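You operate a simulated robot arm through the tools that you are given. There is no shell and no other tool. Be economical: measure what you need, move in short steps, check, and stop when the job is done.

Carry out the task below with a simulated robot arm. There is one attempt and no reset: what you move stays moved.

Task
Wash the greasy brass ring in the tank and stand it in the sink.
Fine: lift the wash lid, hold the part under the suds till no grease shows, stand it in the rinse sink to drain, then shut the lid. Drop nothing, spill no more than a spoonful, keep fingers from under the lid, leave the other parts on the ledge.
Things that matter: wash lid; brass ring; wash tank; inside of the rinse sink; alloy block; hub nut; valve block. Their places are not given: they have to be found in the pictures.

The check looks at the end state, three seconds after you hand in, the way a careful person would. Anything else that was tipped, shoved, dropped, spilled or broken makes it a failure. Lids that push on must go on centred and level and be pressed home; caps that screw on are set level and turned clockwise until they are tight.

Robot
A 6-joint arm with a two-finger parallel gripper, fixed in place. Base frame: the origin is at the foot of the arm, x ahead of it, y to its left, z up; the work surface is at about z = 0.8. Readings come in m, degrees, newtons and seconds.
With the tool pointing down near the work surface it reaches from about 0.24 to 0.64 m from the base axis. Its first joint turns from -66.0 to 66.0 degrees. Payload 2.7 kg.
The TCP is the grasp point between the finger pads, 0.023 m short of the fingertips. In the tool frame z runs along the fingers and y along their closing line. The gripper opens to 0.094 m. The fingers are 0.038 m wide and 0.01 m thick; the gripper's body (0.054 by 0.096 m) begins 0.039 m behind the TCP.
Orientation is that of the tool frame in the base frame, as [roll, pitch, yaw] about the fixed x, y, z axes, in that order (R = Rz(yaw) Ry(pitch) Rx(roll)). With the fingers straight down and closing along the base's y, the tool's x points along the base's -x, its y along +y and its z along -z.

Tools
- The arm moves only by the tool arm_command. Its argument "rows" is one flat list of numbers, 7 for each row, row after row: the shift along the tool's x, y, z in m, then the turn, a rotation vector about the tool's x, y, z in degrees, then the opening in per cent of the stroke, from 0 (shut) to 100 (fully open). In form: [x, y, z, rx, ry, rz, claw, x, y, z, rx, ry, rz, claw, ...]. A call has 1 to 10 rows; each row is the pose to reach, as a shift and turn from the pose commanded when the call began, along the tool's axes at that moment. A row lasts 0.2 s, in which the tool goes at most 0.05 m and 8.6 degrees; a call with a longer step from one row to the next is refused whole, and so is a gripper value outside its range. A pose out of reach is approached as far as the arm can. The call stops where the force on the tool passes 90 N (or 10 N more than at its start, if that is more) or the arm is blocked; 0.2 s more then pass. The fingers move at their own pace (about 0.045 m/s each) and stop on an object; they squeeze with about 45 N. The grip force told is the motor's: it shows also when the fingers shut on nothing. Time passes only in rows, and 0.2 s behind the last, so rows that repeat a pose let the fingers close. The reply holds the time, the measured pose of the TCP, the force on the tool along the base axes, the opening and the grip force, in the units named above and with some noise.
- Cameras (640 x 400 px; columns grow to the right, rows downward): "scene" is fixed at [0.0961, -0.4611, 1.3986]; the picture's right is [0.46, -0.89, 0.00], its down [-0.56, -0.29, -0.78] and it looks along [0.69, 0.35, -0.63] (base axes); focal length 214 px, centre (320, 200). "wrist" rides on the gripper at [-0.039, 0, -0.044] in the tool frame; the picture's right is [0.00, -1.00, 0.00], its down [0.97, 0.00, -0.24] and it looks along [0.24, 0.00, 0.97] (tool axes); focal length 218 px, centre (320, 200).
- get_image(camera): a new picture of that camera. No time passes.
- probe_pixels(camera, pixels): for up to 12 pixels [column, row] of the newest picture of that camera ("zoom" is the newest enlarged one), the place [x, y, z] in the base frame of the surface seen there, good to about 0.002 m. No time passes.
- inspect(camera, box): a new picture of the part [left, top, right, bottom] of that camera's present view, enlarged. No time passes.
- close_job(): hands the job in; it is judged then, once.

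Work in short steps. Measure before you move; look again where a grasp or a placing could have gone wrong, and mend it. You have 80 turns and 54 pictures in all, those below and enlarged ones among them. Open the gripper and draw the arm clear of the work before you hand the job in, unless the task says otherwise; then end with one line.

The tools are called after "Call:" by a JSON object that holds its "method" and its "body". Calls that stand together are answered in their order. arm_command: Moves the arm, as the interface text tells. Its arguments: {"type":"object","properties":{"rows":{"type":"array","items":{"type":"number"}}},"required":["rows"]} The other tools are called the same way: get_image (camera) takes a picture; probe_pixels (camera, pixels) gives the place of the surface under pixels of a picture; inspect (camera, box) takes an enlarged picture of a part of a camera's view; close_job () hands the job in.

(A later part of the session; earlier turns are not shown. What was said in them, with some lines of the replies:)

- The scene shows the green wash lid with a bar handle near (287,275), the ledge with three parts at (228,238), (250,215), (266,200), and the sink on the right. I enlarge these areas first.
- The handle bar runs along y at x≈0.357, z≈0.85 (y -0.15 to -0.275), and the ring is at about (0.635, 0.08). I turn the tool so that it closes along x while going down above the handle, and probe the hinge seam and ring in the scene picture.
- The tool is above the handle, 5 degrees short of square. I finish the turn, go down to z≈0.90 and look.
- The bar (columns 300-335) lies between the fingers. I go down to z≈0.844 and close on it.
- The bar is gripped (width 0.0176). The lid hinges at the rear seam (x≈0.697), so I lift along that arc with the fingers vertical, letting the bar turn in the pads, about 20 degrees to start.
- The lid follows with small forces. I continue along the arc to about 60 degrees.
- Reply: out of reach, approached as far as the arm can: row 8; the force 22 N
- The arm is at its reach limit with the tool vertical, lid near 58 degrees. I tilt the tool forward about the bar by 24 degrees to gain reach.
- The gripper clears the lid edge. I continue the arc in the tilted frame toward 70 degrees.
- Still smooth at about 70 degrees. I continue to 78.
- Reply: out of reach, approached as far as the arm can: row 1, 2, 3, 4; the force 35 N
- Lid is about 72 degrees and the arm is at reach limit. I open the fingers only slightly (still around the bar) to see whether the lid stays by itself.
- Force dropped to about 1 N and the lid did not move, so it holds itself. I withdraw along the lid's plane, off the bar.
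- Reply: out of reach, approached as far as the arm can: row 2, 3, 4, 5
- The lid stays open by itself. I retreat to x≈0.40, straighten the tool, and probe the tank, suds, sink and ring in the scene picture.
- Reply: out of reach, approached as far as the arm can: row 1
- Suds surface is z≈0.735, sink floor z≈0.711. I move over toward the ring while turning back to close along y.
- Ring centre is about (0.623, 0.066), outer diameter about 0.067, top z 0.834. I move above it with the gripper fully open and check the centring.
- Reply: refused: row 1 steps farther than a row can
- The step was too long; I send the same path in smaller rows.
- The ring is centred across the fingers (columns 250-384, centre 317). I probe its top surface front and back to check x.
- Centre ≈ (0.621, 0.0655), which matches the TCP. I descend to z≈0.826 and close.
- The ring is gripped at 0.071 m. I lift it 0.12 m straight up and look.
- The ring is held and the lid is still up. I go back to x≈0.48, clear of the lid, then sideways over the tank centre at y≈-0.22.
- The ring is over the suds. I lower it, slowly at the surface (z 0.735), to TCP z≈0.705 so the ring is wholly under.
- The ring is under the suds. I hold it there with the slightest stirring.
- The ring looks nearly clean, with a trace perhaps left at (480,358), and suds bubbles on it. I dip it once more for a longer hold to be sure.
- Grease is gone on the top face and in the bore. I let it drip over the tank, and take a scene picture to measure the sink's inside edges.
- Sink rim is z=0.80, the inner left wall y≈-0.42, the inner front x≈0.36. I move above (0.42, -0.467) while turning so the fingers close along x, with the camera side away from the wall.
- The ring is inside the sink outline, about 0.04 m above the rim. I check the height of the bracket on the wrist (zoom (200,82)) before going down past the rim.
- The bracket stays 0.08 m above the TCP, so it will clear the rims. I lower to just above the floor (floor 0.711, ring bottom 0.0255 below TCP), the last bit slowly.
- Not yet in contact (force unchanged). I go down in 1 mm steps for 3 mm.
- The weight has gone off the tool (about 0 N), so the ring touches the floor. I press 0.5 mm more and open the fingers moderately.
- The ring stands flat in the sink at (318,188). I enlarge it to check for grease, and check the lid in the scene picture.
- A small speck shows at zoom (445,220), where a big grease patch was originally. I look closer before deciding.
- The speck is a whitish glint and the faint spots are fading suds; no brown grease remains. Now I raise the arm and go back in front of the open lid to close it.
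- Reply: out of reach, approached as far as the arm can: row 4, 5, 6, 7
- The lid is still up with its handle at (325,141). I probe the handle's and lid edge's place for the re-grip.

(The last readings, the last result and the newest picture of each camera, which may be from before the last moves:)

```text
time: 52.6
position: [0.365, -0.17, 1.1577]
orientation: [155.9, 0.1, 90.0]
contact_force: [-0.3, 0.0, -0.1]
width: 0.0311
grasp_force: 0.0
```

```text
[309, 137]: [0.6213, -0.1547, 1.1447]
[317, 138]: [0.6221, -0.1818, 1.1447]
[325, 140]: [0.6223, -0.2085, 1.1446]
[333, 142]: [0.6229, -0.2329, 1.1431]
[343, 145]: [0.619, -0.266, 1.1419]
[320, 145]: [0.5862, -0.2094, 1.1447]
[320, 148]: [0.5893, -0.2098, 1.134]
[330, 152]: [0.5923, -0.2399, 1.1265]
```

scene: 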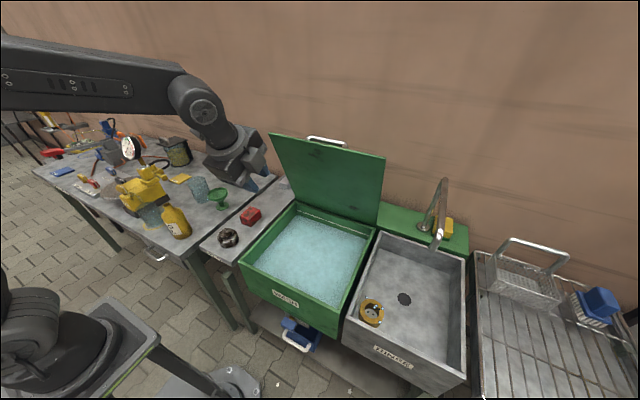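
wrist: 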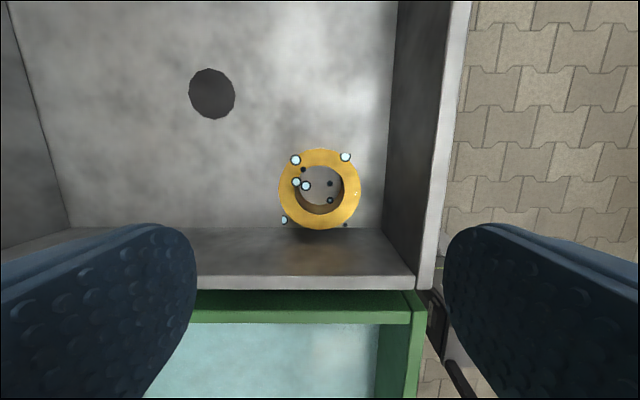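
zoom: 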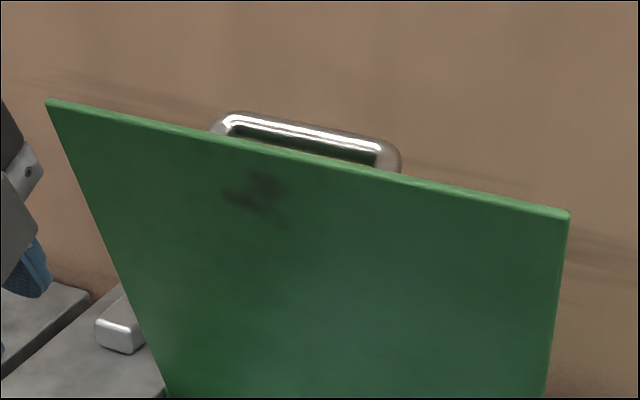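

The bar centre is about (0.630, y -0.21, 1.136). I move to a point 0.10 m above it along a 27-degree tilted approach, opening set to about 0.029.

Call:
{"method": "arm_command", "body": {"rows": [-0.013, 0.038, -0.016, -1, 0, 0, 31, -0.027, 0.077, -0.033, -2, 0, 0, 31, -0.04, 0.115, -0.0495, -3, 0, 0, 31, -0.04, 0.153, -0.024, -3, 0, 0, 31, -0.04, 0.191, 0.002, -3, 0, 0, 31, -0.04, 0.2282, 0.0283, -3, 0, 0, 31]}}

Call:
{"method": "inspect", "body": {"camera": "scene", "box": [240, 60, 400, 180]}}

Call:
{"method": "get_image", "body": {"camera": "wrist"}}

```text
time: 54.0
position: [0.5845, -0.2084, 1.2249]
orientation: [152.9, -0.1, 90.1]
contact_force: [-0.2, 0.6, -0.7]
width: 0.0294
grasp_force: 0.1
```

```text
3.33 times, centred on (320, 120) of scene
```

zoom: 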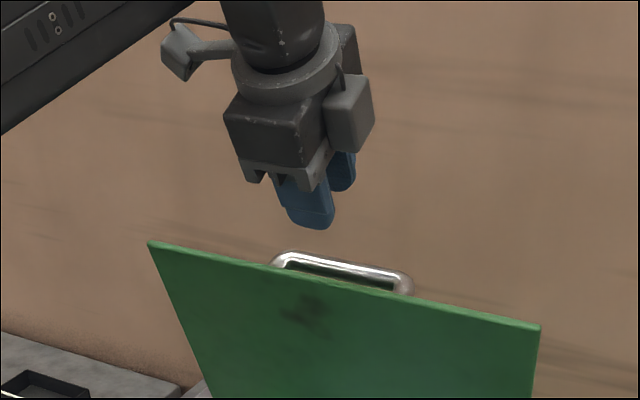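

```text
17 pictures are left
```

wrist: 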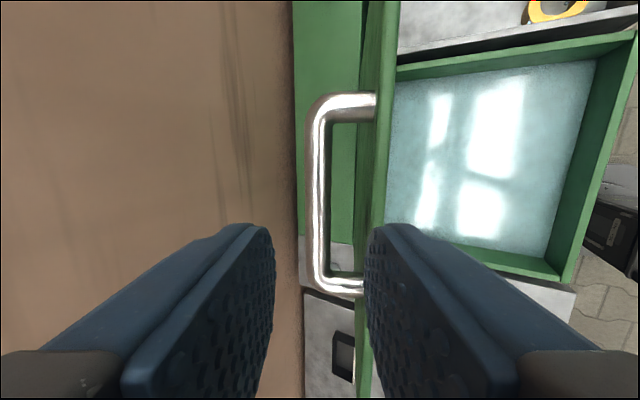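

The bar is centred between the fingers (column 318). I advance 0.065 along the tool and look again.

Call:
{"method": "arm_command", "body": {"rows": [0, 0.0, 0.025, 0, 0, 0, 31, 0, 0.0005, 0.05, 0, 0, 0, 31, 0, 0.001, 0.065, 0, 0, 0, 31]}}

Call:
{"method": "get_image", "body": {"camera": "wrist"}}

```text
time: 54.8
position: [0.6168, -0.2091, 1.167]
orientation: [153.1, -0.1, 90.1]
contact_force: [0.9, 0.1, -0.1]
width: 0.0291
grasp_force: 0.1
```

```text
16 pictures are left
```

wrist: 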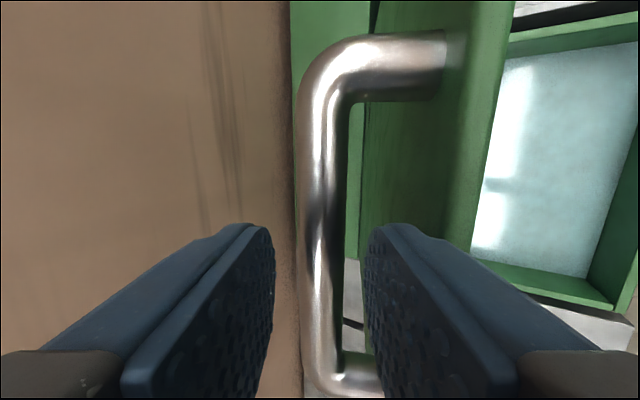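

Still centred and clear of the lid edge. I go the last 0.034 and close on the bar.

Call:
{"method": "arm_command", "body": {"rows": [0, 0, 0.02, 0, 0, 0, 31, 0, 0, 0.034, 0, 0, 0, 31, 0, 0, 0.034, 0, 0, 0, 0, 0, 0, 0.034, 0, 0, 0, 0, 0, 0, 0.034, 0, 0, 0, 0]}}

```text
time: 56.0
position: [0.6325, -0.2072, 1.1362]
orientation: [153.0, -0.1, 90.0]
contact_force: [0.6, 1.9, -5.6]
width: 0.0176
grasp_force: 44.9
```

The bar is gripped. I lower the lid back along its arc to about 45 degrees, straightening the tool as it comes.

Call:
{"method": "arm_command", "body": {"rows": [0, -0.02, -0.0048, 0, 0, 0, 0, 0, -0.0434, -0.0093, 0, 0, 0, 0, 0, -0.0672, -0.012, 4, 0, 0, 0, 0, -0.0909, -0.0131, 8, 0, 0, 0, 0, -0.1148, -0.0126, 12, 0, 0, 0, 0, -0.1386, -0.0104, 16, 0, 0, 0, 0, -0.1562, -0.0077, 20, 0, 0, 0]}}

```text
time: 57.6
position: [0.4896, -0.2093, 1.0714]
orientation: [173.0, -0.1, 90.0]
contact_force: [4.0, 5.9, -1.1]
width: 0.0177
grasp_force: 44.7
```

Going well, forces small. I continue down to about 10 degrees.

Call:
{"method": "arm_command", "body": {"rows": [0, -0.0251, 0.0163, 2, 0, 0, 0, 0, -0.0487, 0.0345, 4, 0, 0, 0, 0, -0.0706, 0.0548, 6, 0, 0, 0, 0, -0.0906, 0.0768, 7, 0, 0, 0, 0, -0.1087, 0.1006, 7, 0, 0, 0, 0, -0.1246, 0.1258, 7, 0, 0, 0, 0, -0.1382, 0.1523, 7, 0, 0, 0]}}

Call:
{"method": "get_image", "body": {"camera": "scene"}}

```text
time: 59.2
position: [0.3719, -0.2113, 0.9048]
orientation: [179.8, 0.0, 90.2]
contact_force: [6.8, 3.2, -1.4]
width: 0.0179
grasp_force: 44.9
```

```text
15 pictures are left
```

scene: 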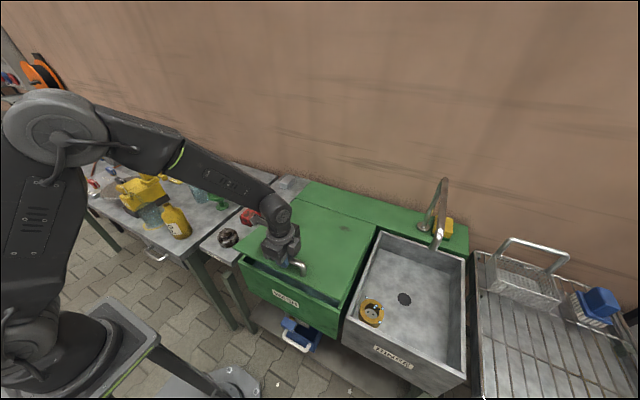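

I close the last 10 degrees gently, to the starting pose.

Call:
{"method": "arm_command", "body": {"rows": [0, -0.0041, 0.0143, 0, 0, 0, 0, 0, -0.0078, 0.0288, 0, 0, 0, 0, 0, -0.0107, 0.0434, 0, 0, 0, 0, 0, -0.0119, 0.0508, 0, 0, 0, 0, 0, -0.0131, 0.0582, 0, 0, 0, 0, 0, -0.0134, 0.0602, 0, 0, 0, 0]}}

Call:
{"method": "inspect", "body": {"camera": "scene", "box": [210, 200, 390, 330]}}

```text
time: 60.6
position: [0.3591, -0.2101, 0.8461]
orientation: [179.7, 0.0, 90.2]
contact_force: [10.5, 4.2, 18.9]
width: 0.0175
grasp_force: 45.2
```

```text
3.08 times, centred on (300, 265) of scene
```

zoom: 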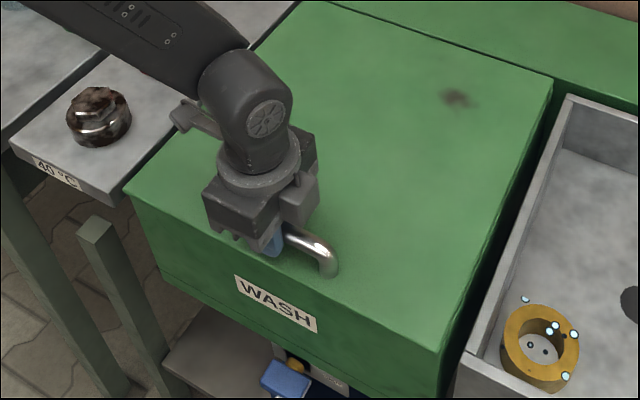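

The lid is seated (19 N upward reaction, same height as at the start). I open the fingers to 60% and lift straight up, away.

Call:
{"method": "arm_command", "body": {"rows": [0, 0, -0.001, 0, 0, 0, 30, 0, 0, -0.001, 0, 0, 0, 60, 0, 0, -0.001, 0, 0, 0, 60, 0, 0, -0.02, 0, 0, 0, 60, 0, 0, -0.05, 0, 0, 0, 60, 0, 0, -0.1, 0, 0, 0, 60, 0, 0, -0.15, 0, 0, 0, 60, 0, -0.03, -0.19, 0, 0, 0, 60, 0, -0.05, -0.23, 0, 0, 0, 60]}}

Call:
{"method": "get_image", "body": {"camera": "scene"}}

Call:
{"method": "get_image", "body": {"camera": "wrist"}}

```text
time: 62.6
position: [0.3048, -0.2088, 1.0745]
orientation: [179.9, 0.0, 90.1]
contact_force: [-0.4, 0.1, 0.0]
width: 0.0565
grasp_force: 0.0
```

```text
13 pictures are left
```

scene: 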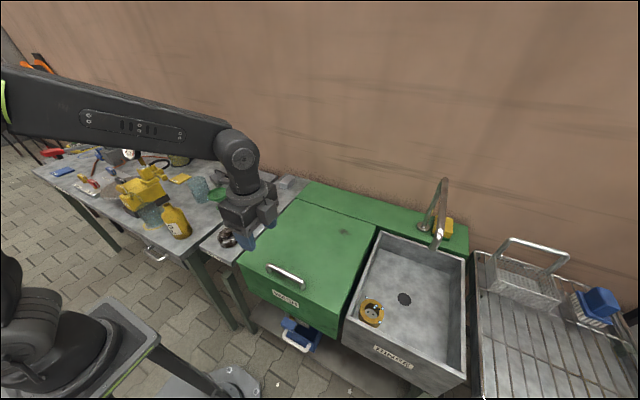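

```text
12 pictures are left
```

wrist: 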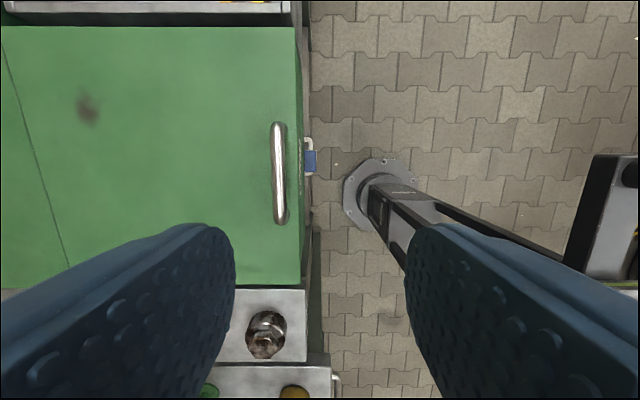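

The lid looks shut and the ring stands in the sink. I verify lid height and look closely at the ring and ledge parts.

Call:
{"method": "probe_pixels", "body": {"camera": "scene", "pixels": [[300, 265], [320, 215], [286, 274]]}}

Call:
{"method": "inspect", "body": {"camera": "scene", "box": [350, 290, 395, 335]}}

```text
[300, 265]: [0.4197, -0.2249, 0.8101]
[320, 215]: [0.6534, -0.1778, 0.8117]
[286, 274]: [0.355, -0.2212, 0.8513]
```

```text
8.89 times, centred on (372, 312) of scene
```

zoom: 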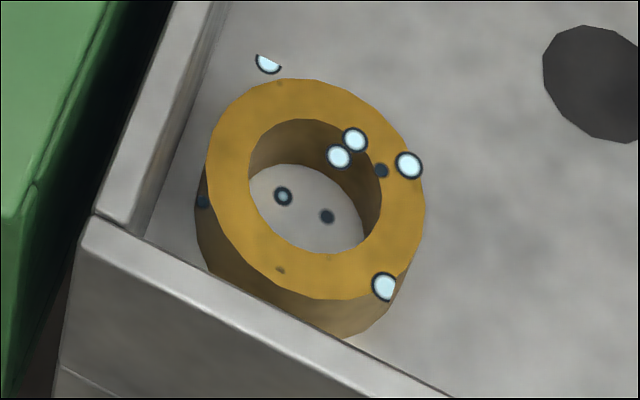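

The lid is at its starting height (0.810-0.812) and the ring is upright in the sink. The few tiny specks left did not change through the second wash, so they look like marks in the metal, not grease. The other parts are on the ledge and the arm is clear with the gripper open, so I hand in.

Call:
{"method": "close_job", "body": {}}

```text
The job is handed in.
```

The brass ring was washed and stands in the rinse sink. The wash lid is shut and the other parts were left on the ledge; a few tiny specks on the ring's top face look like marks in the metal rather than grease.
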